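You operate a simulated robot arm through the tools that you are given. There is no shell and no other tool. Be economical: measure what you need, move in short steps, check, and stop when the job is done.

You run a simulated two-armed robot. Do the job below in one go: nothing can be reset, and whatever is moved stays where it is left.

## Task
Put the steel die block labelled "A" from the top of the red bench on the top of the blue bench and the steel die block labelled "M8" on the beige layer pad. Then take the yellow terminal post and put it on top of the spare flap. What stands upright is to be set down upright.
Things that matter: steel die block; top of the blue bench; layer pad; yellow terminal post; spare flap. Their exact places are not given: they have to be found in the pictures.

Only the result counts: the job must be done as asked and must still hold three seconds after the hand-in. Knocking over, shifting, dropping, spilling or breaking anything else fails it.

## Robot
Two 7-joint arms with fingered hands on one trunk, on a base that drives. Base frame: it is fixed to the floor where the robot stands at the start and does not move with it; the origin is under the middle of the robot, x ahead of it, y to its left, z up. Units: cm, degrees, N and s.
The left shoulder is at the start at [6, 17.7, 92.5], the right one opposite. Places, roughly: top of the blue bench [0, -120, 80]; yellow terminal post [125, -25, 100]; spare flap [250, -200, 75]. Payload 4 kg a hand.
Tool frame (each hand has its own): the origin (TCP) lies between the finger pads and is the grasp point; the fingertips stand 3.7 cm ahead of it; z points along the fingers, y is the line along which they close. Largest opening 12.4 cm; the body of the gripper starts 4.3 cm behind the TCP. The gripper is a hand of 3 fingers: y runs from the thumb to the fingers, the wrist lies at [-1.5, -10.8, -20.2] in the tool frame, and closing takes about 1.5 s.
Orientation is that of the tool frame in the base frame, as a unit quaternion [x, y, z, w]. With the fingers straight down and the wrist toward the robot, the tool's x, y and z point along [0, 1, 0], [1, 0, 0] and [0, 0, -1] of the base frame.

## Interface
- The arms move only by the tool drive_tool. It takes "left_motion", "right_motion" or both (then of equal length, played together; a hand with none holds still); each is one flat list of numbers, 7 for each row, row after row: the shift along the base's x, y, z in cm, then the turn, a rotation vector about the base's x, y, z in degrees, then the gripper command, from -1 (shut) to 1 (fully open), values between in proportion. In form: [tx, ty, tz, rx, ry, rz, hand, tx, ty, tz, rx, ry, rz, hand, ...]. A call has 1 to 20 rows; each row shifts and turns the commanded pose from where the row before left it. Rows are played at 5 a second. More than 5 cm and 8.6 degrees between two rows, or a gripper value outside its range, and nothing of the call is played. Where a pose cannot be reached the arm comes as near as it can. A force on the tool above 40 N (or 10 N above the force at the start of the call, whichever is more), or a blocked arm, ends the call early, and 0.2 s more pass. Each finger travels about 7.2 cm/s and halts on what it meets, pressing with about 33 N; the grip force reading is that of the motor and also rises with nothing between the fingers. The clock runs only during rows and for 0.2 s after the last one: add rows that do not move to give the fingers time. The reply holds the time, the measured pose of the TCP, the force on the tool along the base axes, the opening and the grip force, in the units named above and with some noise.
- Cameras (640 x 400 px; columns grow to the right, rows downward): "scene" is now at [4.82, -3.11, 155.87]; the picture's right is [-0.41, -0.91, 0.00], its down [-0.69, 0.31, -0.65] and it looks along [0.59, -0.26, -0.76] (base axes); focal length 272 px, centre (320, 200). "left" rides on the left gripper at [-6.4, -7.6, -13.7] in its tool frame; the picture's right is [-0.84, -0.26, 0.48], its down [0.48, -0.76, 0.43] and it looks along [0.26, 0.60, 0.76] (tool axes); focal length 256 px, centre (320, 200). "right" rides on the right gripper at [6.4, -7.6, -13.7] in its tool frame; the picture's right is [-0.84, 0.26, -0.48], its down [-0.48, -0.76, 0.43] and it looks along [-0.26, 0.60, 0.76] (tool axes); focal length 256 px, centre (320, 200).
- grab_frame(camera): a new picture of that camera. No time passes.
- raise_lower(by): slides the trunk up (or, below 0, down) by that many cm; the arms and the scene camera ride with it, the base frame stays. It gives what a move gives, with no picture.
- steer(legs): drives the robot by 1 to 6 legs, each [ahead, left, turn to the left] in cm, cm and degrees, along the robot's own axes; the way and the turn of a leg run together, so that a leg with both is an arc; at most 150 cm and 180 degrees a leg. The arms and the cameras ride along, it lands a little off, and it stops where it bumps. It gives what a move gives.
- hand_shape(shape, hand): the hand has 3 fingers and takes this shape, open, in about a second: jaw (thumb against the fingers, like two jaws); tri (thumb and two fingers); tip (a fingertip pinch); poke (one finger out to press); point (the index stretched); flat (the hand flat); cup (the hand cupped); fist (a fist). The gripper value then closes the fingers along that shape, each until it touches; the sizes above hold for jaw. It gives what a move gives, with no picture.
- head_to(pan, tilt): turns the head with the scene camera to pan (to the left, within 86 degrees either way) and tilt (down, from -29 to 69), counted from straight ahead of the robot. It gives what a move gives.
- probe_pixels(camera, pixels): for up to 12 pixels [column, row] of the newest picture of that camera ("zoom" is the newest enlarged one), the place [x, y, z] in the base frame of the surface seen there, good to about 0.2 cm, but the place of the scene camera against the robot may be out by one fixed shift of up to 1.2 cm in any direction. No time passes.
- inspect(camera, box): a new picture of the part [left, top, right, bottom] of that camera's present view, enlarged. No time passes.
- finish_job(): hands the job in; it is judged then, once.

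Keep the steps short. Do not move on a guess: measure, check each grasp and each placing, and mend mistakes. In all there are 110 turns and 100 pictures (those below and enlarged ones count). Leave the grippers open and the arms clear of the work at the hand-in unless told otherwise, and finish with a single line.

The tools are called after "Call:" as a command line: name --argument value ..., lists and objects as JSON in quotes. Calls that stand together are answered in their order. drive_tool: Moves the arms, as the interface text tells. Its arguments: {"type":"object","properties":{"left_motion":{"type":"array","items":{"type":"number"}},"right_motion":{"type":"array","items":{"type":"number"}}},"required":[]} The other tools are called the same way: raise_lower (by) slides the trunk up or down; hand_shape (shape, hand) gives the hand a shape; steer (legs) drives the base; head_to (pan, tilt) turns the head that bears the scene camera; grab_frame (camera) takes a picture; probe_pixels (camera, pixels) gives the place of the surface under pixels of a picture; inspect (camera, box) takes an enlarged picture of a part of a camera's view; finish_job () hands the job in.

At the start:

```text
time_s: 0.0
left_eef_pos: [58.07, 7.91, 113.49]
left_ee_rot: [0.707, 0.707, 0.0, 0.0]
left_contact_force: [-0.5, 0.7, 0.0]
left_grip_width: 12.36
left_grasp_force: 0.1
left_shape: jaw
right_eef_pos: [52.89, -39.22, 114.62]
right_ee_rot: [0.707, 0.708, 0.001, 0.0]
right_contact_force: [0.2, -0.2, -0.4]
right_grip_width: 12.37
right_grasp_force: 0.0
right_shape: jaw
trunk travel left (down, up): [-45.0, 14.0]
robot x, y, heading: [0.09, 0.24, 0.1]
head pan, tilt: [-23.9, 49.4]
```

scene: 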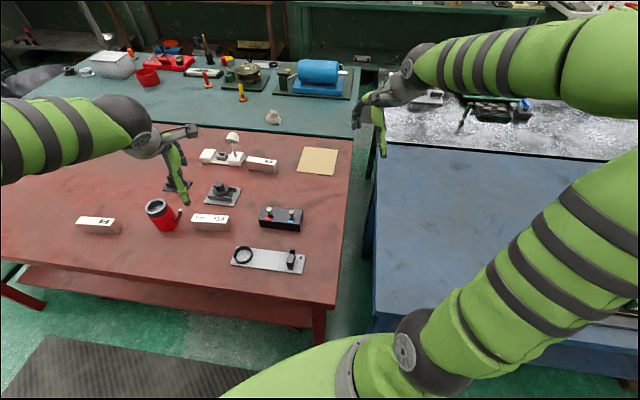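
right: 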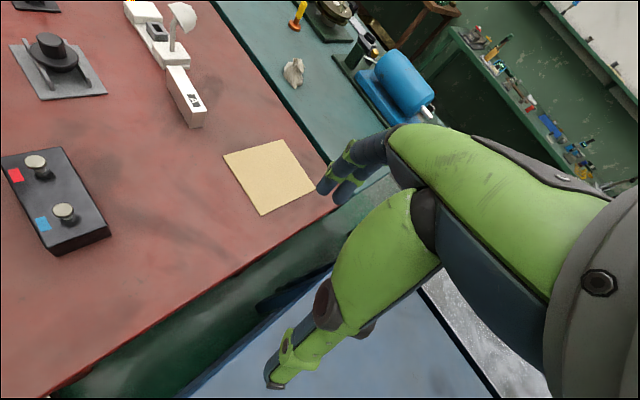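
left: 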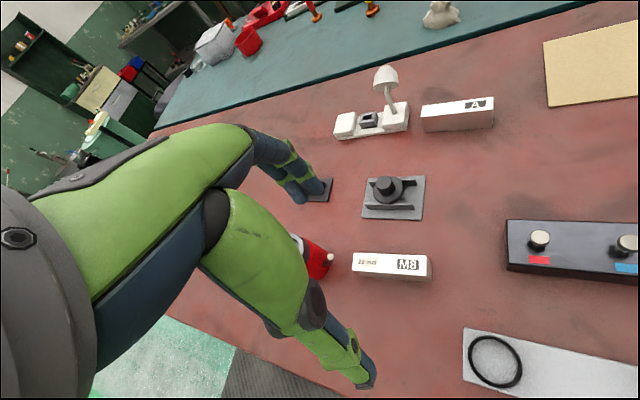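

I see three light blocks on the red bench; I will enlarge them to read the labels, and measure in the scene picture.

Call:
inspect --camera "scene" --box '[60, 120, 360, 290]'

Call:
probe_pixels --camera "scene" --pixels '[[262, 160], [211, 218], [97, 221], [318, 161], [300, 172], [335, 173], [309, 148], [338, 150], [240, 92], [400, 250], [480, 260], [450, 180]]'

Call:
probe_pixels --camera "left" --pixels '[[425, 106], [492, 97], [493, 125], [424, 131], [355, 254], [428, 257], [427, 278], [352, 270], [456, 108], [390, 260], [600, 70], [450, 160]]'

```text
2.13 times, centred on (210, 205) of scene
```

zoom: 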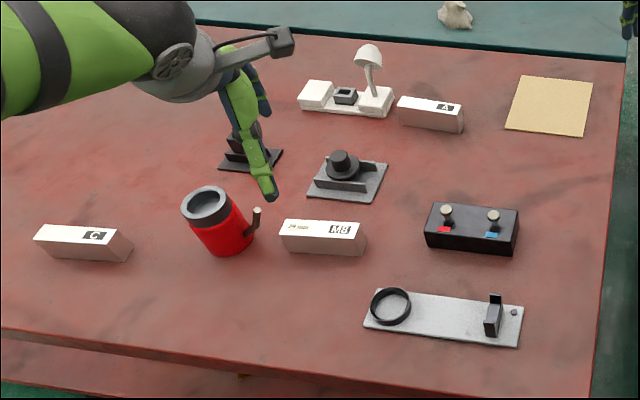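

```text
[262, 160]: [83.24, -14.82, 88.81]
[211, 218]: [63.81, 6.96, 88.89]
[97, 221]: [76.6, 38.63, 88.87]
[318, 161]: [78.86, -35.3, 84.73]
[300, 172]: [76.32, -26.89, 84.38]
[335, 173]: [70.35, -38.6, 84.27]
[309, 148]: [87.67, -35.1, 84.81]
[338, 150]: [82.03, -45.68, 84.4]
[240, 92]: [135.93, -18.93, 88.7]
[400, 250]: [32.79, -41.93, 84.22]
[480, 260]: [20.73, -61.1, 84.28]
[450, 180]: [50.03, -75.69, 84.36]
```

```text
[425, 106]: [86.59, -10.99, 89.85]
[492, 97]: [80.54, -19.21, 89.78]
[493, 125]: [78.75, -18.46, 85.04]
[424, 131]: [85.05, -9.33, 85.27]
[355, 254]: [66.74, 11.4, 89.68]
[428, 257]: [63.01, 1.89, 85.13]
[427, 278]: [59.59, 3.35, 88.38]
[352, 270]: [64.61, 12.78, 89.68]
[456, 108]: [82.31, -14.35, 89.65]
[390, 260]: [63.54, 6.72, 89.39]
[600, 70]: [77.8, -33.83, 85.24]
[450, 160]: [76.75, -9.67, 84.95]
```

Labels: A at right, M8 in the middle, C at left. Now I enlarge A and M8 in the left hand camera for exact corners.

Call:
inspect --camera "left" --box '[320, 60, 520, 185]'

```text
3.20 times, centred on (420, 122) of left
```

zoom: 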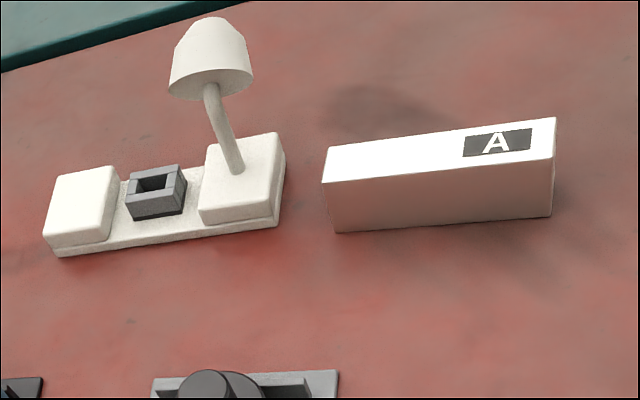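

Call:
probe_pixels --camera "zoom" --pixels '[[332, 150], [326, 178], [550, 155], [553, 122], [440, 150], [335, 228], [550, 212], [280, 170], [275, 220], [245, 75], [175, 85], [215, 25]]'

Call:
inspect --camera "left" --box '[300, 210, 460, 310]'

```text
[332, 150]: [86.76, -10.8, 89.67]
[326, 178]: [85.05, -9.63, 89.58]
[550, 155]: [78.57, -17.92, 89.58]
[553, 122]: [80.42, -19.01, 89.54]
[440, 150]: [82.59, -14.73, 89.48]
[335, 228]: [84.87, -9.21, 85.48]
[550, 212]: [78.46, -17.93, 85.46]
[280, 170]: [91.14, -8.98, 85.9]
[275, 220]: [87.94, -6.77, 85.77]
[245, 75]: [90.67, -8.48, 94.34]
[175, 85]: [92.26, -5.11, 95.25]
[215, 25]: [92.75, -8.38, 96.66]
```

```text
4.00 times, centred on (380, 260) of left
```

zoom: 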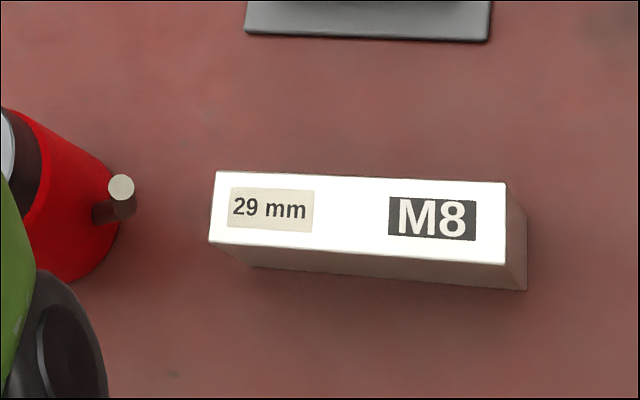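

Call:
probe_pixels --camera "zoom" --pixels '[[221, 175], [212, 237], [500, 259], [502, 185], [355, 215], [260, 262], [525, 285], [122, 190], [100, 210], [300, 35], [480, 38], [350, 240]]'

Call:
grab_frame --camera "right"

Call:
probe_pixels --camera "right" --pixels '[[226, 156], [283, 141], [315, 184], [262, 213], [268, 178], [210, 160], [250, 380], [350, 350], [325, 160], [380, 380], [200, 350], [330, 380]]'

```text
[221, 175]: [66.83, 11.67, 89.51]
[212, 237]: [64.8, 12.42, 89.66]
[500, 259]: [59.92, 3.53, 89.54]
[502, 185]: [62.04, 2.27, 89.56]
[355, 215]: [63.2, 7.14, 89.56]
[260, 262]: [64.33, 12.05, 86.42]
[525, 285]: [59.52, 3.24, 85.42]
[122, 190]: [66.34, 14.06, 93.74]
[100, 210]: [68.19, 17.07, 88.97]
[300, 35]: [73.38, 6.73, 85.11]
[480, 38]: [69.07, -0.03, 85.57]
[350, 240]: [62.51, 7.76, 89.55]
```

```text
93 pictures are left
```

right: 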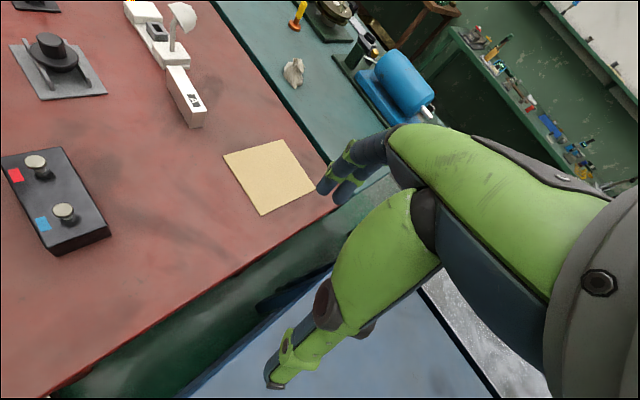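

```text
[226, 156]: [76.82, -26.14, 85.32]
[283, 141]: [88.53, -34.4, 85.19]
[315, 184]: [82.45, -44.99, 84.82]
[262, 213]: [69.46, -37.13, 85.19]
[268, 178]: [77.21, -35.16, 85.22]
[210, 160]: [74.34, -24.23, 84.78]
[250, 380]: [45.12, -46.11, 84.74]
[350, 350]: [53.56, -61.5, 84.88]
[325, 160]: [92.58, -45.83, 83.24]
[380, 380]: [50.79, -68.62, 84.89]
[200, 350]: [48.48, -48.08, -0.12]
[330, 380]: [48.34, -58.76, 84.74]
```

Block A: centre (82.6, -14.35), long axis 52° from x, about 10.5 x 2.3 x 4.5. M8: centre (63.4, 7.5), long axis 62°. Pad centre about (79.2, -35.6). I move the left hand aside and the right hand over A, turned -37.6°.

Call:
drive_tool --right_motion '[2.97, 2.49, -1.2, 0, 0, -3.76, 1, 2.97, 2.49, -1.2, 0, 0, -3.76, 1, 2.97, 2.49, -1.2, 0, 0, -3.76, 1, 2.97, 2.49, -1.2, 0, 0, -3.76, 1, 2.97, 2.49, -1.2, 0, 0, -3.76, 1, 2.97, 2.49, -1.2, 0, 0, -3.76, 1, 2.97, 2.49, -1.2, 0, 0, -3.76, 1, 2.97, 2.49, -1.2, 0, 0, -3.76, 1, 2.97, 2.49, -1.2, 0, 0, -3.76, 1, 2.97, 2.49, -1.2, 0, 0, -3.76, 1]' --left_motion '[-0.5, 2.5, 0.5, 0, 0, 0, 1, -0.5, 2.5, 0.5, 0, 0, 0, 1, -0.5, 2.5, 0.5, 0, 0, 0, 1, -0.5, 2.5, 0.5, 0, 0, 0, 1, -0.5, 2.5, 0.5, 0, 0, 0, 1, -0.5, 2.5, 0.5, 0, 0, 0, 1, -0.5, 2.5, 0.5, 0, 0, 0, 1, -0.5, 2.5, 0.5, 0, 0, 0, 1, 0, 0, 0, 0, 0, 0, 1, 0, 0, 0, 0, 0, 0, 1]'

Call:
grab_frame --camera "right"

Call:
grab_frame --camera "scene"

```text
time_s: 2.2
left_eef_pos: [54.02, 27.97, 117.55]
left_ee_rot: [0.707, 0.707, 0.0, 0.0]
left_contact_force: [-0.1, 0.1, 0.6]
left_grip_width: 12.34
left_grasp_force: 0.0
left_shape: jaw
right_eef_pos: [82.85, -14.18, 102.39]
right_ee_rot: [0.897, 0.441, -0.001, -0.001]
right_contact_force: [-0.2, 1.0, 1.3]
right_grip_width: 12.38
right_grasp_force: 0.1
right_shape: jaw
trunk travel left (down, up): [-45.0, 14.0]
robot x, y, heading: [0.15, -0.15, -0.1]
head pan, tilt: [-23.9, 49.4]
```

```text
92 pictures are left
```

right: 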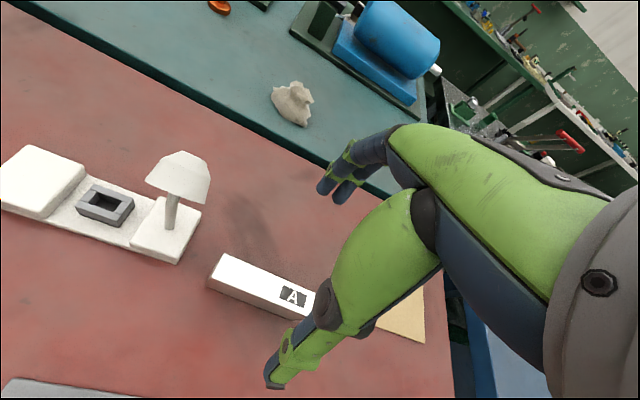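

```text
91 pictures are left
```

scene: 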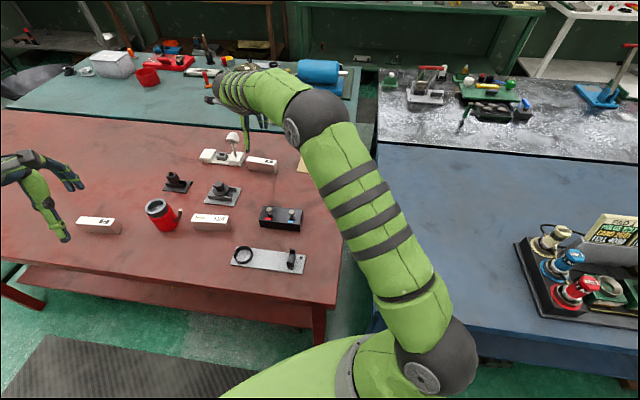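

The right hand is above A. I check A again in the right camera.

Call:
probe_pixels --camera "right" --pixels '[[223, 256], [212, 275], [314, 290], [300, 312], [260, 285], [212, 287], [180, 262], [205, 190], [148, 180], [183, 155]]'

```text
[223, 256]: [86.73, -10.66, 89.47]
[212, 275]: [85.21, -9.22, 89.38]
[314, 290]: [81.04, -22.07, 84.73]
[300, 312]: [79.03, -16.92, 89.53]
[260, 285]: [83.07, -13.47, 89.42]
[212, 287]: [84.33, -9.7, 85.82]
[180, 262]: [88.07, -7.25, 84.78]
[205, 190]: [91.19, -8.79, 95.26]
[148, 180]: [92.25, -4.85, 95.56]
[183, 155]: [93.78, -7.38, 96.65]
```

Consistent. Descend to z≈89.3.

Call:
drive_tool --right_motion '[-0.1, -0.1, -4, 0, 0, 0, 1, -0.1, -0.1, -4, 0, 0, 0, 1, 0, 0, -3, 0, 0, 0, 1, 0, 0, -2, 0, 0, 0, 1, 0, 0, 0, 0, 0, 0, 1]'

Call:
grab_frame --camera "right"

```text
time_s: 3.4
left_eef_pos: [54.0, 27.9, 117.54]
left_ee_rot: [0.707, 0.707, 0.0, 0.0]
left_contact_force: [0.7, -0.1, 0.6]
left_grip_width: 12.35
left_grasp_force: 0.1
left_shape: jaw
right_eef_pos: [82.47, -14.4, 89.7]
right_ee_rot: [0.897, 0.442, 0.0, 0.0]
right_contact_force: [-0.3, 0.0, 0.7]
right_grip_width: 12.37
right_grasp_force: 0.0
right_shape: jaw
trunk travel left (down, up): [-45.0, 14.0]
robot x, y, heading: [0.29, -0.23, -0.1]
head pan, tilt: [-23.9, 49.4]
```

```text
90 pictures are left
```

right: 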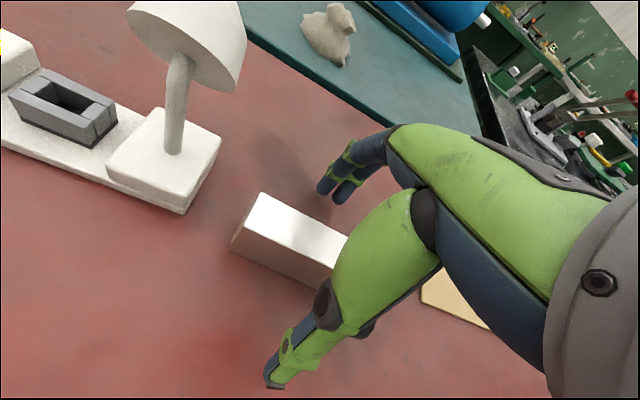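

The block lies between the fingers. Lower 0.4 and close.

Call:
drive_tool --right_motion '[0, 0, -0.4, 0, 0, 0, 1, 0, 0, 0, 0, 0, 0, -1, 0, 0, 0, 0, 0, 0, -1, 0, 0, 0, 0, 0, 0, -1, 0, 0, 0, 0, 0, 0, -1, 0, 0, 0, 0, 0, 0, -1, 0, 0, 0, 0, 0, 0, -1, 0, 0, 0, 0, 0, 0, -1, 0, 0, 0, 0, 0, 0, -1]'

Call:
grab_frame --camera "right"

```text
time_s: 5.4
left_eef_pos: [53.8, 27.79, 117.47]
left_ee_rot: [0.707, 0.708, 0.001, -0.001]
left_contact_force: [0.4, -0.2, -1.2]
left_grip_width: 12.36
left_grasp_force: 0.1
left_shape: jaw
right_eef_pos: [82.55, -14.43, 89.44]
right_ee_rot: [0.897, 0.441, 0.001, 0.001]
right_contact_force: [6.8, -7.8, 16.9]
right_grip_width: 2.32
right_grasp_force: 33.2
right_shape: jaw
trunk travel left (down, up): [-45.0, 14.0]
robot x, y, heading: [-0.02, 0.0, 0.2]
head pan, tilt: [-23.9, 49.4]
```

```text
89 pictures are left
```

right: 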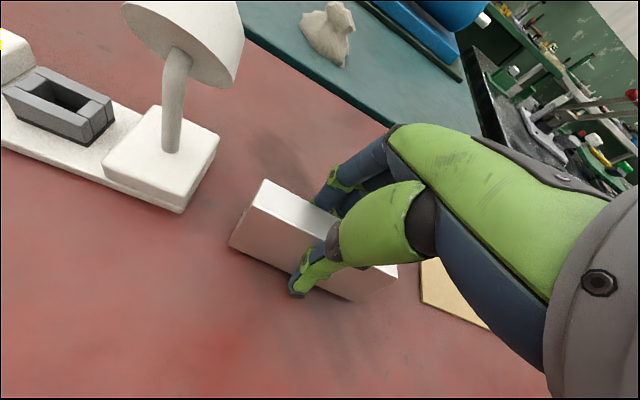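

Grip is 2.32 wide at 33 N. Lift.

Call:
drive_tool --right_motion '[0, 0, 1, 0, 0, 0, -1, 0, 0, 2, 0, 0, 0, -1, 0, 0, 3, 0, 0, 0, -1, 0, 0, 4, 0, 0, 0, -1, 0, 0, 4, 0, 0, 0, -1, 0, 0, 0, 0, 0, 0, -1]'

Call:
grab_frame --camera "right"

```text
time_s: 6.8
left_eef_pos: [54.11, 27.9, 117.56]
left_ee_rot: [0.707, 0.707, -0.001, -0.001]
left_contact_force: [-0.6, 0.0, 0.6]
left_grip_width: 12.37
left_grasp_force: 0.0
left_shape: jaw
right_eef_pos: [82.4, -14.46, 103.08]
right_ee_rot: [0.897, 0.441, -0.001, -0.001]
right_contact_force: [-0.6, -0.2, -9.9]
right_grip_width: 2.2
right_grasp_force: 32.8
right_shape: jaw
trunk travel left (down, up): [-45.0, 14.0]
robot x, y, heading: [0.0, 0.22, -0.0]
head pan, tilt: [-23.9, 49.4]
```

```text
88 pictures are left
```

right: 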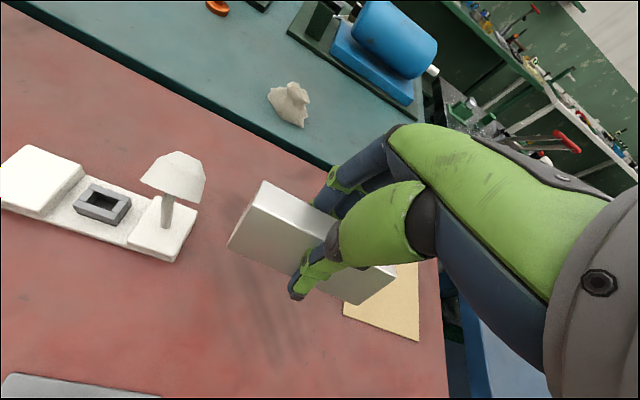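

Held, about 10 N weight. Carry it to about (45, -60) over the blue bench.

Call:
drive_tool --right_motion '[-2.88, -3.5, 0, 0, 0, -1, -1, -2.88, -3.5, 0, 0, 0, -1, -1, -2.88, -3.5, 0, 0, 0, -1, -1, -2.88, -3.5, 0, 0, 0, -1, -1, -2.88, -3.5, 0, 0, 0, -1, -1, -2.88, -3.5, 0, 0, 0, -1, -1, -2.88, -3.5, 0, 0, 0, -1, -1, -2.88, -3.5, 0, 0, 0, -1, -1, -2.88, -3.5, 0, 0, 0, -1, -1, -2.88, -3.5, 0, 0, 0, -1, -1, -2.88, -3.5, 0, 0, 0, -1, -1, -2.88, -3.5, 0, 0, 0, -1, -1, -2.88, -3.5, 0, 0, 0, -1, -1, 0, 0, 0, 0, 0, 0, -1]'

Call:
grab_frame --camera "right"

Call:
grab_frame --camera "scene"

```text
time_s: 9.8
left_eef_pos: [53.98, 27.83, 117.6]
left_ee_rot: [0.707, 0.707, 0.0, 0.001]
left_contact_force: [-0.4, -0.2, -0.7]
left_grip_width: 12.37
left_grasp_force: 0.1
left_shape: jaw
right_eef_pos: [45.09, -59.83, 103.15]
right_ee_rot: [0.941, 0.337, 0.0, 0.0]
right_contact_force: [0.0, -0.3, -10.6]
right_grip_width: 2.14
right_grasp_force: 33.2
right_shape: jaw
trunk travel left (down, up): [-45.0, 14.0]
robot x, y, heading: [0.22, 0.26, 0.2]
head pan, tilt: [-23.9, 49.4]
```

```text
87 pictures are left
```

right: 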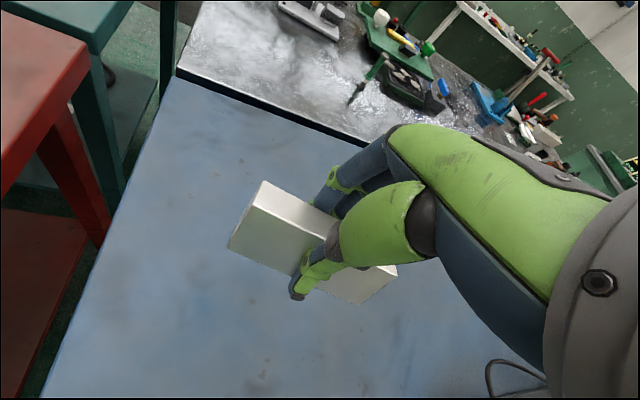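

```text
86 pictures are left
```

scene: 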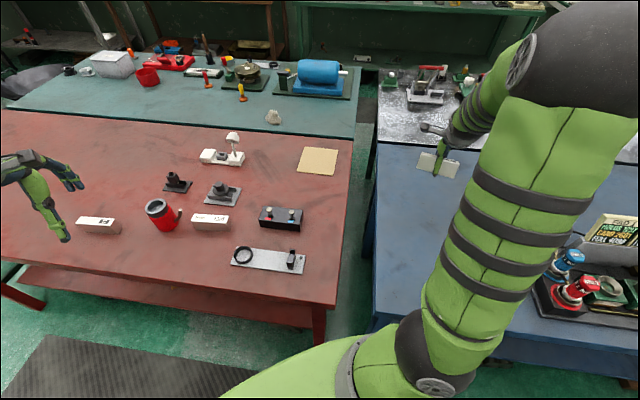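

Call:
probe_pixels --camera "right" --pixels '[[240, 320], [150, 200], [300, 340], [490, 368], [265, 110], [420, 330], [340, 300], [245, 240], [230, 250], [352, 302]]'

```text
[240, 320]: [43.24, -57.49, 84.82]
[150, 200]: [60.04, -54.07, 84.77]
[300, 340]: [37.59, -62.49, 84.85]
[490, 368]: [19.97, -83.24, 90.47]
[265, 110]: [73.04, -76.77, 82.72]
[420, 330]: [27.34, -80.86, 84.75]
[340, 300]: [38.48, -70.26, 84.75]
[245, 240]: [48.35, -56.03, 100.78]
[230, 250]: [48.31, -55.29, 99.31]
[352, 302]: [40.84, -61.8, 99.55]
```

Clear blue top at z 84.8 below. Lower to just above it, then gently.

Call:
drive_tool --right_motion '[0, 0, -4, 0, 0, 0, -1, 0, 0, -4, 0, 0, 0, -1, 0, 0, -3, 0, 0, 0, -1, 0, 0, -1.5, 0, 0, 0, -1, 0, 0, -0.5, 0, 0, 0, -1, 0, 0, -0.3, 0, 0, 0, -1, 0, 0, -0.3, 0, 0, 0, -1, 0, 0, 0, 0, 0, 0, -1]'

Call:
grab_frame --camera "right"

```text
time_s: 11.6
left_eef_pos: [54.02, 27.87, 117.55]
left_ee_rot: [0.707, 0.707, 0.001, 0.0]
left_contact_force: [-0.6, 0.2, 0.1]
left_grip_width: 12.34
left_grasp_force: 0.1
left_shape: jaw
right_eef_pos: [45.17, -59.96, 89.53]
right_ee_rot: [0.942, 0.337, 0.001, 0.0]
right_contact_force: [-0.6, 0.8, 0.4]
right_grip_width: 2.16
right_grasp_force: 32.7
right_shape: jaw
trunk travel left (down, up): [-45.0, 14.0]
robot x, y, heading: [0.32, 0.0, 0.1]
head pan, tilt: [-23.9, 49.4]
```

```text
85 pictures are left
```

right: 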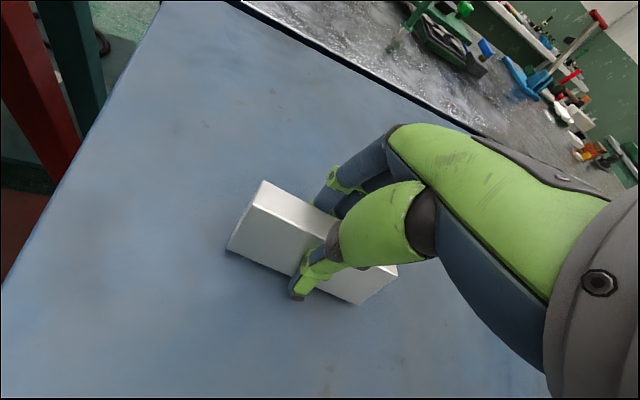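

Weight is on the bench (force went from -10.6 to 0.4). Open and rise.

Call:
drive_tool --right_motion '[0, 0, -0.1, 0, 0, 0, -1, 0, 0, 0, 0, 0, 0, -0.3, 0, 0, 0, 0, 0, 0, 0.3, 0, 0, 0, 0, 0, 0, 1, 0, 0, 0, 0, 0, 0, 1, 0, 0, 0, 0, 0, 0, 1, 0, 0, 0, 0, 0, 0, 1, 0, 0, 0, 0, 0, 0, 1, 0, 0, 3, 0, 0, 0, 1, 0, 0, 4, 0, 0, 0, 1, 0, 0, 4, 0, 0, 0, 1, 0, 0, 4, 0, 0, 0, 1]'

Call:
grab_frame --camera "right"

```text
time_s: 14.2
left_eef_pos: [53.99, 27.84, 117.6]
left_ee_rot: [0.707, 0.707, 0.001, 0.0]
left_contact_force: [0.1, 0.4, -0.4]
left_grip_width: 12.33
left_grasp_force: 0.2
left_shape: jaw
right_eef_pos: [44.93, -59.88, 104.31]
right_ee_rot: [0.941, 0.337, 0.0, 0.0]
right_contact_force: [-0.5, -0.1, -0.3]
right_grip_width: 12.37
right_grasp_force: 0.1
right_shape: jaw
trunk travel left (down, up): [-45.0, 14.0]
robot x, y, heading: [0.0, -0.04, -0.2]
head pan, tilt: [-23.9, 49.4]
```

```text
84 pictures are left
```

right: 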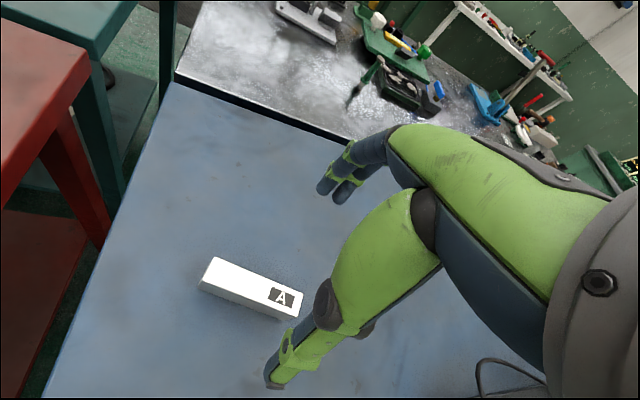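

A stands on the blue bench. Now right hand toward M8 (63.4, 7.5), turned to -28°, left hand further aside.

Call:
drive_tool --right_motion '[1.23, 4.49, 0, 0, 0, 1.5, 0.2, 1.23, 4.49, 0, 0, 0, 1.5, 0.2, 1.23, 4.49, 0, 0, 0, 1.5, 0.2, 1.23, 4.49, 0, 0, 0, 1.5, 0.2, 1.23, 4.49, 0, 0, 0, 1.5, 0.2, 1.23, 4.49, 0, 0, 0, 1.5, 0.2, 1.23, 4.49, 0, 0, 0, 1.5, 0.2, 1.23, 4.49, 0, 0, 0, 1.5, 0.2, 1.23, 4.49, 0, 0, 0, 1.5, 0.2, 1.23, 4.49, 0, 0, 0, 1.5, 0.2, 1.23, 4.49, 0, 0, 0, 1.5, 0.2, 1.23, 4.49, 0, 0, 0, 1.5, 0.2, 1.23, 4.49, 0, 0, 0, 1.5, 0.2, 1.23, 4.49, 0, 0, 0, 1.5, 0.2, 1.23, 4.49, 0, 0, 0, 1.5, 0.2]' --left_motion '[-0.3, 1.5, 0.3, 0, 0, 0, 1, -0.3, 1.5, 0.3, 0, 0, 0, 1, -0.3, 1.5, 0.3, 0, 0, 0, 1, -0.3, 1.5, 0.3, 0, 0, 0, 1, -0.3, 1.5, 0.3, 0, 0, 0, 1, -0.3, 1.5, 0.3, 0, 0, 0, 1, -0.3, 1.5, 0.3, 0, 0, 0, 1, -0.3, 1.5, 0.3, 0, 0, 0, 1, -0.3, 1.5, 0.3, 0, 0, 0, 1, 0, 0, 0, 0, 0, 0, 1, 0, 0, 0, 0, 0, 0, 1, 0, 0, 0, 0, 0, 0, 1, 0, 0, 0, 0, 0, 0, 1, 0, 0, 0, 0, 0, 0, 1, 0, 0, 0, 0, 0, 0, 1]'

Call:
grab_frame --camera "right"

Call:
grab_frame --camera "scene"

```text
time_s: 17.4
left_eef_pos: [51.5, 41.29, 120.26]
left_ee_rot: [0.707, 0.707, 0.001, 0.0]
left_contact_force: [-0.4, 0.0, -0.3]
left_grip_width: 12.36
left_grasp_force: 0.0
left_shape: jaw
right_eef_pos: [63.61, 7.47, 104.61]
right_ee_rot: [0.857, 0.515, 0.0, 0.0]
right_contact_force: [0.9, 0.0, -0.8]
right_grip_width: 7.47
right_grasp_force: 0.0
right_shape: jaw
trunk travel left (down, up): [-45.0, 14.0]
robot x, y, heading: [0.3, 0.02, -0.2]
head pan, tilt: [-23.9, 49.4]
```

```text
83 pictures are left
```

right: 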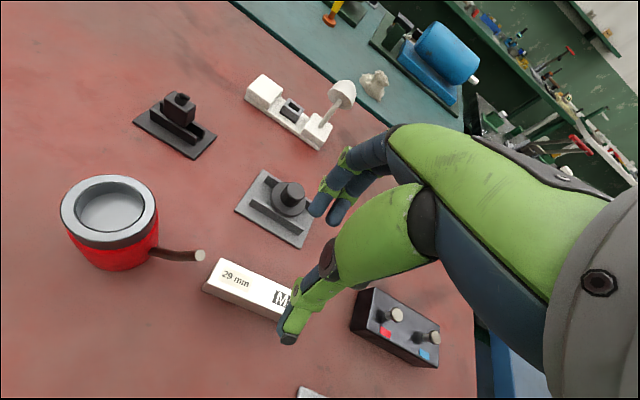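

```text
82 pictures are left
```

scene: 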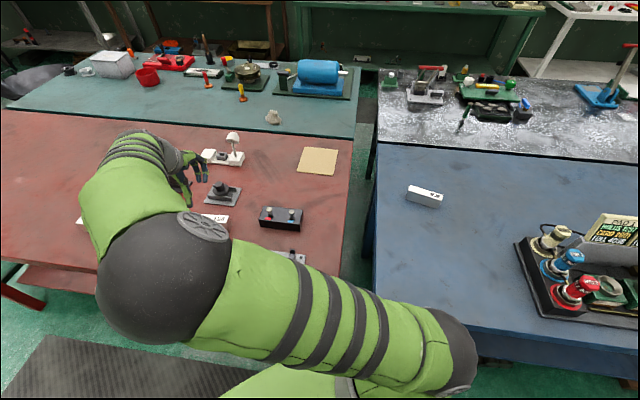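

Call:
probe_pixels --camera "right" --pixels '[[219, 260], [205, 283], [250, 282], [276, 316], [290, 288], [200, 255], [240, 208], [298, 246], [270, 225], [272, 304]]'

```text
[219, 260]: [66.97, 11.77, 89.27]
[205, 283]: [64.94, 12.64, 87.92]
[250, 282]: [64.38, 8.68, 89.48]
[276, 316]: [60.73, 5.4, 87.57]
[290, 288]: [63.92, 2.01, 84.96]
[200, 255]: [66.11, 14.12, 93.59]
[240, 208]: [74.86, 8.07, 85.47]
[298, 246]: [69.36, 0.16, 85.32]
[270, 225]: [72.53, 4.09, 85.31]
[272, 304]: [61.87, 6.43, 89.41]
```

Consistent. Descend 15 cm on M8.

Call:
drive_tool --right_motion '[-0.1, 0, -4, 0, 0, 0, 0.2, -0.1, 0, -4, 0, 0, 0, 0.2, 0, 0, -3, 0, 0, 0, 0.2, 0, 0, -2, 0, 0, 0, 0.2, 0, 0, -1, 0, 0, 0, 0.2, 0, 0, -0.8, 0, 0, 0, 0.2, 0, 0, 0, 0, 0, 0, 0.2]'

Call:
grab_frame --camera "right"

```text
time_s: 19.0
left_eef_pos: [51.37, 41.34, 120.33]
left_ee_rot: [0.707, 0.707, -0.001, 0.0]
left_contact_force: [0.0, 0.4, -0.2]
left_grip_width: 12.38
left_grasp_force: 0.0
left_shape: jaw
right_eef_pos: [63.23, 7.43, 89.7]
right_ee_rot: [0.858, 0.514, 0.0, 0.0]
right_contact_force: [0.1, -0.4, -0.8]
right_grip_width: 7.45
right_grasp_force: 0.1
right_shape: jaw
trunk travel left (down, up): [-45.0, 14.0]
robot x, y, heading: [0.25, -0.25, -0.1]
head pan, tilt: [-23.9, 49.4]
```

```text
81 pictures are left
```

right: 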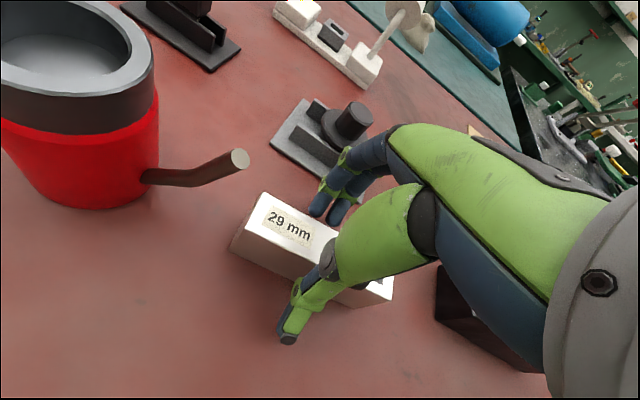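

Block is between the fingers. Close, then lift 2 cm.

Call:
drive_tool --right_motion '[0, 0, -0.2, 0, 0, 0, 0.2, 0, 0, 0, 0, 0, 0, -1, 0, 0, 0, 0, 0, 0, -1, 0, 0, 0, 0, 0, 0, -1, 0, 0, 0, 0, 0, 0, -1, 0, 0, 0, 0, 0, 0, -1, 0, 0, 0, 0, 0, 0, -1, 0, 0, 1, 0, 0, 0, -1, 0, 0, 1, 0, 0, 0, -1, 0, 0, 0, 0, 0, 0, -1]'

Call:
grab_frame --camera "right"

```text
time_s: 21.2
left_eef_pos: [51.49, 41.4, 120.23]
left_ee_rot: [0.707, 0.707, 0.0, 0.0]
left_contact_force: [0.9, 0.1, 0.1]
left_grip_width: 12.36
left_grasp_force: 0.1
left_shape: jaw
right_eef_pos: [63.2, 7.39, 91.29]
right_ee_rot: [0.858, 0.514, -0.001, 0.0]
right_contact_force: [-0.8, -0.6, -12.8]
right_grip_width: 2.51
right_grasp_force: 32.5
right_shape: jaw
trunk travel left (down, up): [-45.0, 14.0]
robot x, y, heading: [0.25, 0.04, -0.2]
head pan, tilt: [-23.9, 49.4]
```

```text
80 pictures are left
```

right: 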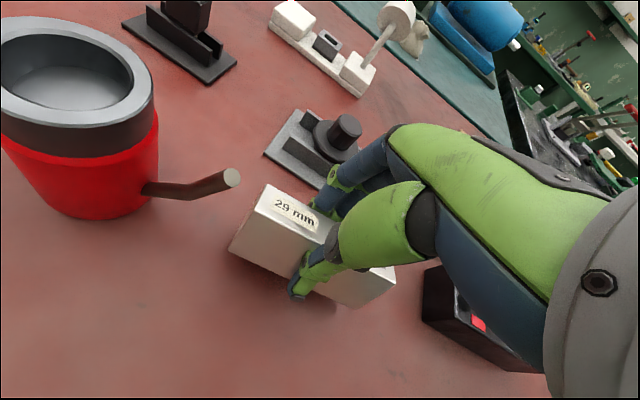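

M8 is held (12.8 N). Raise 12 and carry to the pad (79.1, -35.6).

Call:
drive_tool --right_motion '[0, 0, 4, 0, 0, 0, -1, 0, 0, 4, 0, 0, 0, -1, 0, 0, 4, 0, 0, 0, -1, 1.59, -4.3, 0, 0, 0, 0, -1, 1.59, -4.3, 0, 0, 0, 0, -1, 1.59, -4.3, 0, 0, 0, 0, -1, 1.59, -4.3, 0, 0, 0, 0, -1, 1.59, -4.3, 0, 0, 0, 0, -1, 1.59, -4.3, 0, 0, 0, 0, -1, 1.59, -4.3, 0, 0, 0, 0, -1, 1.59, -4.3, 0, 0, 0, 0, -1, 1.59, -4.3, 0, 0, 0, 0, -1, 1.59, -4.3, 0, 0, 0, 0, -1, 0, 0, 0, 0, 0, 0, -1]'

Call:
grab_frame --camera "right"

```text
time_s: 24.2
left_eef_pos: [51.53, 41.46, 120.3]
left_ee_rot: [0.707, 0.707, 0.0, 0.0]
left_contact_force: [0.0, -0.3, -0.2]
left_grip_width: 12.34
left_grasp_force: 0.0
left_shape: jaw
right_eef_pos: [79.18, -35.33, 103.47]
right_ee_rot: [0.857, 0.515, 0.0, 0.0]
right_contact_force: [-0.3, 1.1, -11.2]
right_grip_width: 2.48
right_grasp_force: 33.1
right_shape: jaw
trunk travel left (down, up): [-45.0, 14.0]
robot x, y, heading: [-0.05, -0.33, -0.0]
head pan, tilt: [-23.9, 49.4]
```

```text
79 pictures are left
```

right: 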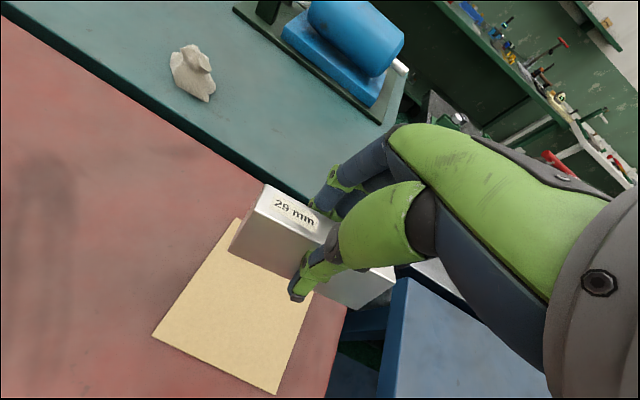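

Call:
probe_pixels --camera "right" --pixels '[[238, 221], [157, 335], [274, 389], [311, 297], [240, 300], [245, 240], [232, 250], [350, 305]]'

```text
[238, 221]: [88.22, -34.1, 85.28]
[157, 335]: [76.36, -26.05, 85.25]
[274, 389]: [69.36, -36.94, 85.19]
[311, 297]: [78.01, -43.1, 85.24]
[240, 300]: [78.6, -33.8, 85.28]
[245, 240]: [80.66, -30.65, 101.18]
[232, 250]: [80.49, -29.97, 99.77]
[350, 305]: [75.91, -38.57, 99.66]
```

Block is centred over the pad. Lower gently.

Call:
drive_tool --right_motion '[0, -0.5, -4, 0, 0, 0, -1, 0, 0, -4, 0, 0, 0, -1, 0, 0, -3, 0, 0, 0, -1, 0, 0, -1.5, 0, 0, 0, -1, 0, 0, -0.5, 0, 0, 0, -1, 0, 0, -0.4, 0, 0, 0, -1, 0, 0, 0, 0, 0, 0, -1]'

```text
time_s: 25.8
left_eef_pos: [51.34, 41.37, 120.42]
left_ee_rot: [0.707, 0.707, 0.0, 0.0]
left_contact_force: [-0.2, 0.1, 0.1]
left_grip_width: 12.37
left_grasp_force: 0.0
left_shape: jaw
right_eef_pos: [79.15, -36.0, 90.23]
right_ee_rot: [0.858, 0.514, 0.002, 0.002]
right_contact_force: [-1.1, -0.5, 10.2]
right_grip_width: 2.46
right_grasp_force: 32.6
right_shape: jaw
trunk travel left (down, up): [-45.0, 14.0]
robot x, y, heading: [-0.24, 0.06, -0.2]
head pan, tilt: [-23.9, 49.4]
```

It rests (force +10). Look before release.

Call:
grab_frame --camera "right"

Call:
drive_tool --right_motion '[0, 0, 0.1, 0, 0, 0, -1, 0, 0, 0, 0, 0, 0, -0.5, 0, 0, 0, 0, 0, 0, 0, 0, 0, 0, 0, 0, 0, 0.5, 0, 0, 0, 0, 0, 0, 0.5, 0, 0, 0, 0, 0, 0, 0.5, 0, 0, 0, 0, 0, 0, 0.5, 0, 0, 3, 0, 0, 0, 0.5, 0, 0, 4, 0, 0, 0, 0.5, 0, 0, 4, 0, 0, 0, 0.5, 0, 0, 4, 0, 0, 0, 0.5]'

Call:
grab_frame --camera "right"

```text
78 pictures are left
```

right: 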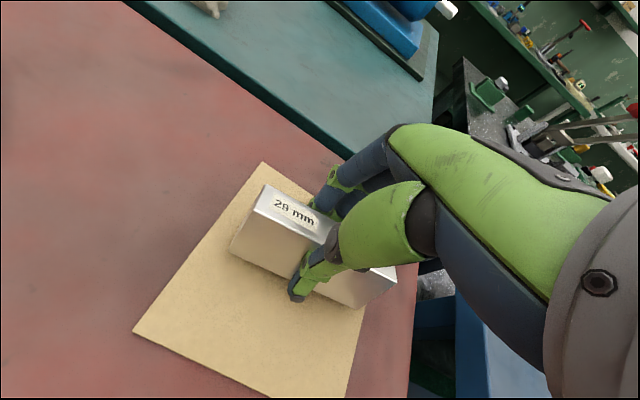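

```text
time_s: 28.2
left_eef_pos: [51.34, 41.34, 120.32]
left_ee_rot: [0.707, 0.707, 0.0, 0.0]
left_contact_force: [-0.3, -0.9, 0.5]
left_grip_width: 12.36
left_grasp_force: 0.0
left_shape: jaw
right_eef_pos: [79.43, -36.1, 104.95]
right_ee_rot: [0.858, 0.514, 0.0, 0.0]
right_contact_force: [0.6, 0.4, -0.3]
right_grip_width: 9.26
right_grasp_force: 0.3
right_shape: jaw
trunk travel left (down, up): [-45.0, 14.0]
robot x, y, heading: [0.07, -0.19, -0.3]
head pan, tilt: [-23.9, 49.4]
```

```text
77 pictures are left
```

right: 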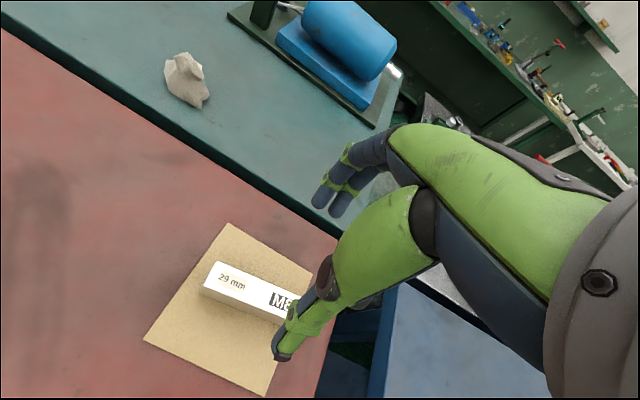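

M8 lies on the pad. Retract the right hand up and back, then look toward the green bench.

Call:
drive_tool --right_motion '[-3, -1, 2, 0, 0, 3, 1, -3.5, -1, 1.5, 0, 0, 3, 1, -3.5, -1, 1.5, 0, 0, 3, 1, -3.5, -1, 1.5, 0, 0, 3, 1, -3.5, -1, 1.5, 0, 0, 3, 1, -3.5, -1, 1.5, 0, 0, 3, 1, -3.5, -1, 1, 0, 0, 3, 1, -2, -1, 0, 0, 0, 3, 1]'

Call:
inspect --camera "scene" --box '[160, 40, 400, 190]'

Call:
probe_pixels --camera "zoom" --pixels '[[218, 140], [220, 120], [218, 155], [125, 100], [210, 100], [365, 170], [300, 210]]'

```text
time_s: 30.0
left_eef_pos: [51.37, 41.23, 120.33]
left_ee_rot: [0.707, 0.707, 0.0, -0.001]
left_contact_force: [0.3, -0.6, 0.1]
left_grip_width: 12.36
left_grasp_force: 0.1
left_shape: jaw
right_eef_pos: [53.26, -44.23, 115.66]
right_ee_rot: [0.731, 0.682, 0.0, 0.001]
right_contact_force: [-0.2, 0.2, 0.0]
right_grip_width: 12.37
right_grasp_force: 0.1
right_shape: jaw
trunk travel left (down, up): [-45.0, 14.0]
robot x, y, heading: [-0.22, 0.05, -0.2]
head pan, tilt: [-23.9, 49.4]
```

```text
2.67 times, centred on (280, 115) of scene
```

zoom: 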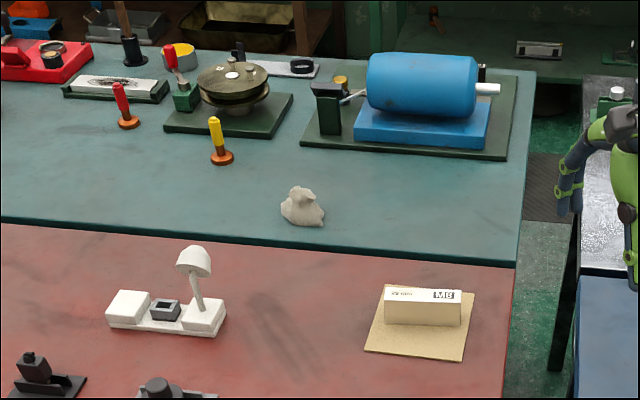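

```text
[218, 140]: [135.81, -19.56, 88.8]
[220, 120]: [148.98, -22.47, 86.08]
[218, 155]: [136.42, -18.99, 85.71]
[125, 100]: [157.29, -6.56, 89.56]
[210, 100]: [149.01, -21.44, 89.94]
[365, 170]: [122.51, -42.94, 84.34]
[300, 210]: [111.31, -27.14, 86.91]
```

M8 is well inside the pad. The yellow post with copper base stands at about (136, -19.5) on the green bench, out of reach from here. I enlarge the post and look around for a way.

Call:
head_to --pan 45 --tilt 30

Call:
grab_frame --camera "scene"

Call:
head_to --pan -70 --tilt 30

Call:
grab_frame --camera "scene"

Call:
head_to --pan -10 --tilt 25

Call:
grab_frame --camera "scene"

```text
time_s: 31.4
left_eef_pos: [51.33, 41.37, 120.32]
left_ee_rot: [0.707, 0.707, 0.0, 0.0]
left_contact_force: [-0.3, 0.7, -0.4]
left_grip_width: 12.35
left_grasp_force: 0.0
left_shape: jaw
right_eef_pos: [53.38, -44.15, 115.76]
right_ee_rot: [0.732, 0.682, 0.0, -0.001]
right_contact_force: [-0.2, 0.1, 0.4]
right_grip_width: 12.38
right_grasp_force: 0.0
right_shape: jaw
trunk travel left (down, up): [-45.0, 14.0]
robot x, y, heading: [-0.3, 0.3, -0.1]
head pan, tilt: [45.0, 30.0]
```

```text
75 pictures are left
```

scene: 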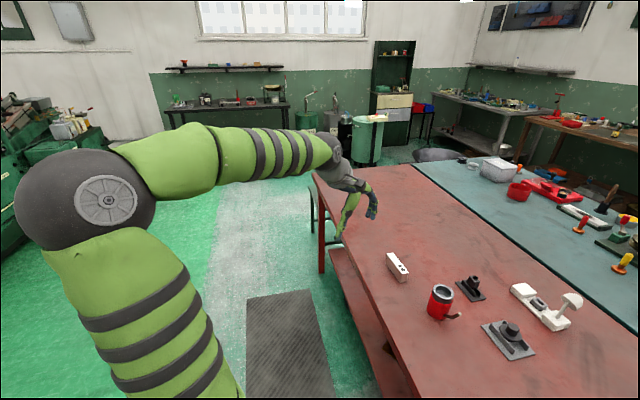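

```text
time_s: 33.3
left_eef_pos: [51.24, 41.38, 120.34]
left_ee_rot: [0.708, 0.707, -0.001, 0.001]
left_contact_force: [-0.2, -0.1, -0.3]
left_grip_width: 12.36
left_grasp_force: 0.1
left_shape: jaw
right_eef_pos: [53.21, -44.25, 115.7]
right_ee_rot: [0.732, 0.681, 0.0, 0.001]
right_contact_force: [-0.3, -0.8, 0.1]
right_grip_width: 12.36
right_grasp_force: 0.0
right_shape: jaw
trunk travel left (down, up): [-45.0, 14.0]
robot x, y, heading: [0.06, 0.25, -0.1]
head pan, tilt: [-70.0, 30.0]
```

```text
74 pictures are left
```

scene: 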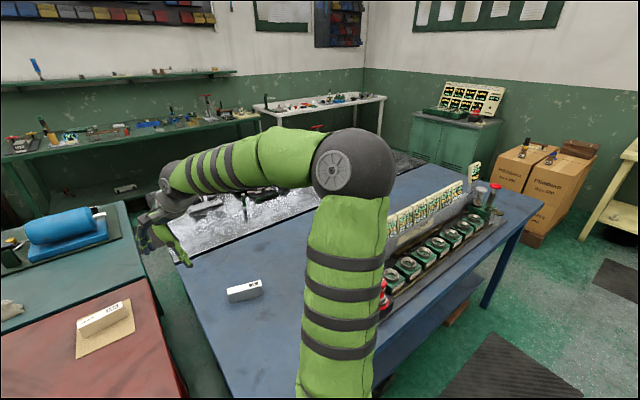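

```text
time_s: 34.6
left_eef_pos: [51.44, 41.32, 120.25]
left_ee_rot: [0.707, 0.707, 0.0, 0.001]
left_contact_force: [0.6, -0.1, -0.5]
left_grip_width: 12.34
left_grasp_force: 0.0
left_shape: jaw
right_eef_pos: [53.2, -44.18, 115.85]
right_ee_rot: [0.732, 0.682, 0.0, 0.0]
right_contact_force: [0.0, -0.4, 0.0]
right_grip_width: 12.37
right_grasp_force: 0.0
right_shape: jaw
trunk travel left (down, up): [-45.0, 14.0]
robot x, y, heading: [0.23, -0.12, 0.0]
head pan, tilt: [-10.0, 25.0]
```

```text
73 pictures are left
```

scene: 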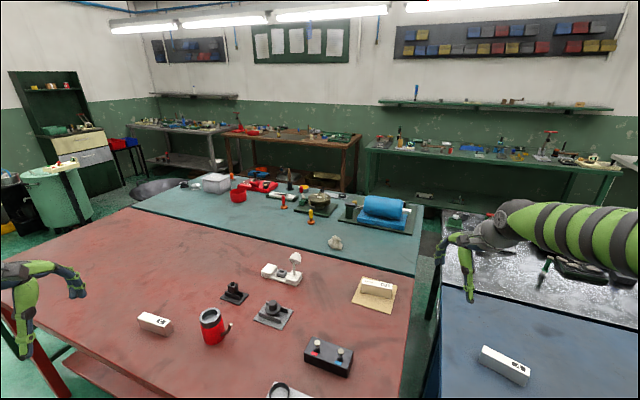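

Both goals lie beyond; I measure benches and aisles in this picture.

Call:
probe_pixels --camera "scene" --pixels '[[134, 207], [190, 180], [418, 275], [424, 208], [435, 262], [330, 190], [620, 170], [370, 150], [428, 195], [350, 190], [150, 190], [228, 160]]'

Call:
probe_pixels --camera "scene" --pixels '[[425, 225], [430, 190], [260, 190], [440, 213], [510, 208], [445, 280], [100, 195], [110, 210], [365, 230], [600, 200], [500, 195], [60, 240]]'

Call:
inspect --camera "scene" --box '[340, 120, 640, 290]'

```text
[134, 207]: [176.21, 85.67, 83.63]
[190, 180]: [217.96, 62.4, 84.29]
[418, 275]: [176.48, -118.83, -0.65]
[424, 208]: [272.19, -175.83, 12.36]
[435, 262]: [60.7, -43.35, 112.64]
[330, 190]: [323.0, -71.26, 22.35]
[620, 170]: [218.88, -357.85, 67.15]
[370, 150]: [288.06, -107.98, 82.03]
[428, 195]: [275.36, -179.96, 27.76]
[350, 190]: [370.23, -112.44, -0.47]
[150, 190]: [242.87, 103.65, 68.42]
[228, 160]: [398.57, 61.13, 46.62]
```

```text
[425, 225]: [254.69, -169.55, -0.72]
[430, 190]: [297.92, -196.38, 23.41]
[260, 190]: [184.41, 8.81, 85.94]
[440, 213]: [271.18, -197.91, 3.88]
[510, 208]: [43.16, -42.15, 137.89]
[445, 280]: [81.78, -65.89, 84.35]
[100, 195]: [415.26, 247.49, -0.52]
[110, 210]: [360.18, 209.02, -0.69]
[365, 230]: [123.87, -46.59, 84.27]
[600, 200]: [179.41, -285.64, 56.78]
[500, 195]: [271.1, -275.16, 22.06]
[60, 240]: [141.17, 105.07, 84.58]
```

```text
2.13 times, centred on (490, 205) of scene
```

zoom: 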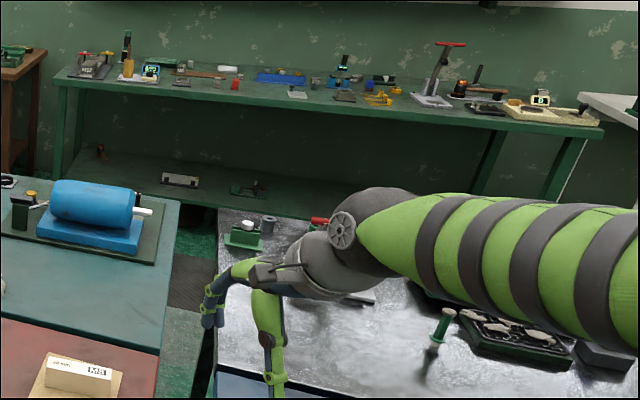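

Call:
probe_pixels --camera "zoom" --pixels '[[176, 204], [158, 345], [222, 212], [221, 385], [178, 390], [190, 300], [200, 215], [150, 390], [190, 260], [212, 300], [300, 95], [380, 98]]'

Call:
head_to --pan -40 --tilt 55

Call:
grab_frame --camera "scene"

```text
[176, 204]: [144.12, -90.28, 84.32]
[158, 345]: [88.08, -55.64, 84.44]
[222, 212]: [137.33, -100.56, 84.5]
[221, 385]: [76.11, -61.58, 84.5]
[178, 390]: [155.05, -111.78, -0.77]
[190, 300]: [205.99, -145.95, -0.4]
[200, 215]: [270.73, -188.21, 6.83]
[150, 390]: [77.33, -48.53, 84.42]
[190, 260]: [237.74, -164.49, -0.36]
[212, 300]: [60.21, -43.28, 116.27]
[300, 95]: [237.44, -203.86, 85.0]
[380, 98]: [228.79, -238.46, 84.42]
```

```text
time_s: 35.6
left_eef_pos: [51.39, 41.33, 120.28]
left_ee_rot: [0.707, 0.707, 0.0, 0.0]
left_contact_force: [-0.1, 1.3, 0.0]
left_grip_width: 12.4
left_grasp_force: 0.0
left_shape: jaw
right_eef_pos: [53.39, -44.14, 115.78]
right_ee_rot: [0.732, 0.681, 0.0, 0.0]
right_contact_force: [-0.2, 0.0, -0.2]
right_grip_width: 12.38
right_grasp_force: 0.0
right_shape: jaw
trunk travel left (down, up): [-45.0, 14.0]
robot x, y, heading: [-0.05, -0.28, 0.0]
head pan, tilt: [-40.0, 55.0]
```

```text
71 pictures are left
```

scene: 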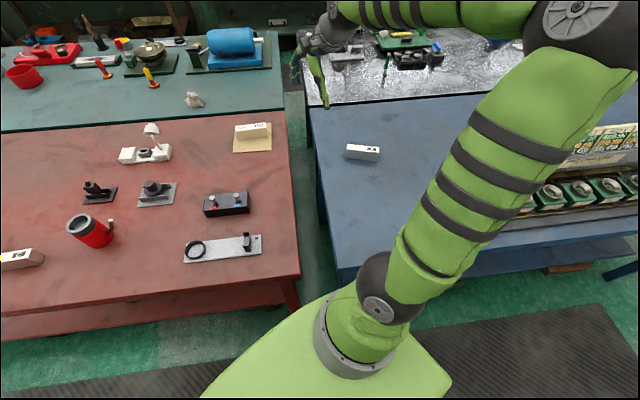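

The middle gap is only ~12 cm. I measure the red bench's near edge and look left, then right, for the ways round.

Call:
probe_pixels --camera "scene" --pixels '[[299, 274], [10, 315], [338, 268], [440, 250], [300, 300], [530, 240], [620, 235], [290, 305]]'

Call:
head_to --pan 40 --tilt 20

Call:
grab_frame --camera "scene"

Call:
probe_pixels --camera "scene" --pixels '[[330, 232], [410, 220], [322, 335], [440, 214], [400, 170], [437, 205], [500, 205], [470, 225], [370, 210], [500, 150], [550, 175], [390, 205]]'

```text
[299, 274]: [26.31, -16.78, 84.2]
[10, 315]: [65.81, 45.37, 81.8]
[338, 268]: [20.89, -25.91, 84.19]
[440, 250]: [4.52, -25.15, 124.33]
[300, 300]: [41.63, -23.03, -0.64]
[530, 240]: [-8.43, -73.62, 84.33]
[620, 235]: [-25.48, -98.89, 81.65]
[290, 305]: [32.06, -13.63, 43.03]
```

```text
time_s: 37.1
left_eef_pos: [51.3, 41.33, 120.24]
left_ee_rot: [0.707, 0.708, 0.0, -0.001]
left_contact_force: [0.1, 0.2, -0.2]
left_grip_width: 12.34
left_grasp_force: 0.1
left_shape: jaw
right_eef_pos: [53.15, -44.21, 115.68]
right_ee_rot: [0.732, 0.681, 0.0, 0.001]
right_contact_force: [-0.2, 0.0, -0.4]
right_grip_width: 12.39
right_grasp_force: 0.0
right_shape: jaw
trunk travel left (down, up): [-45.0, 14.0]
robot x, y, heading: [0.29, 0.4, 0.1]
head pan, tilt: [40.0, 20.0]
```

```text
70 pictures are left
```

scene: 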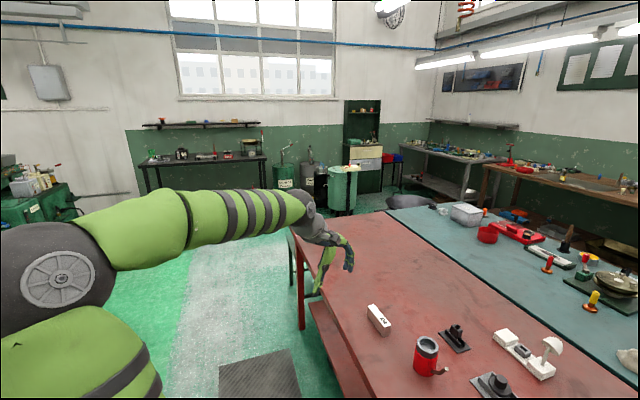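

```text
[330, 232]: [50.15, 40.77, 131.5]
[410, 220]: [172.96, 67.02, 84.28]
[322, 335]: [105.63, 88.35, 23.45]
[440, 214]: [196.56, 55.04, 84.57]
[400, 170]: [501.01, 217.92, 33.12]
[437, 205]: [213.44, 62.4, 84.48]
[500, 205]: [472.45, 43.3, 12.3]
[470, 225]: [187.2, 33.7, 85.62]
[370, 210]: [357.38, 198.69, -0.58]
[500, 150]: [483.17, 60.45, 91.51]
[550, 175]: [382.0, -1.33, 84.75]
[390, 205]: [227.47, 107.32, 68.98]
```

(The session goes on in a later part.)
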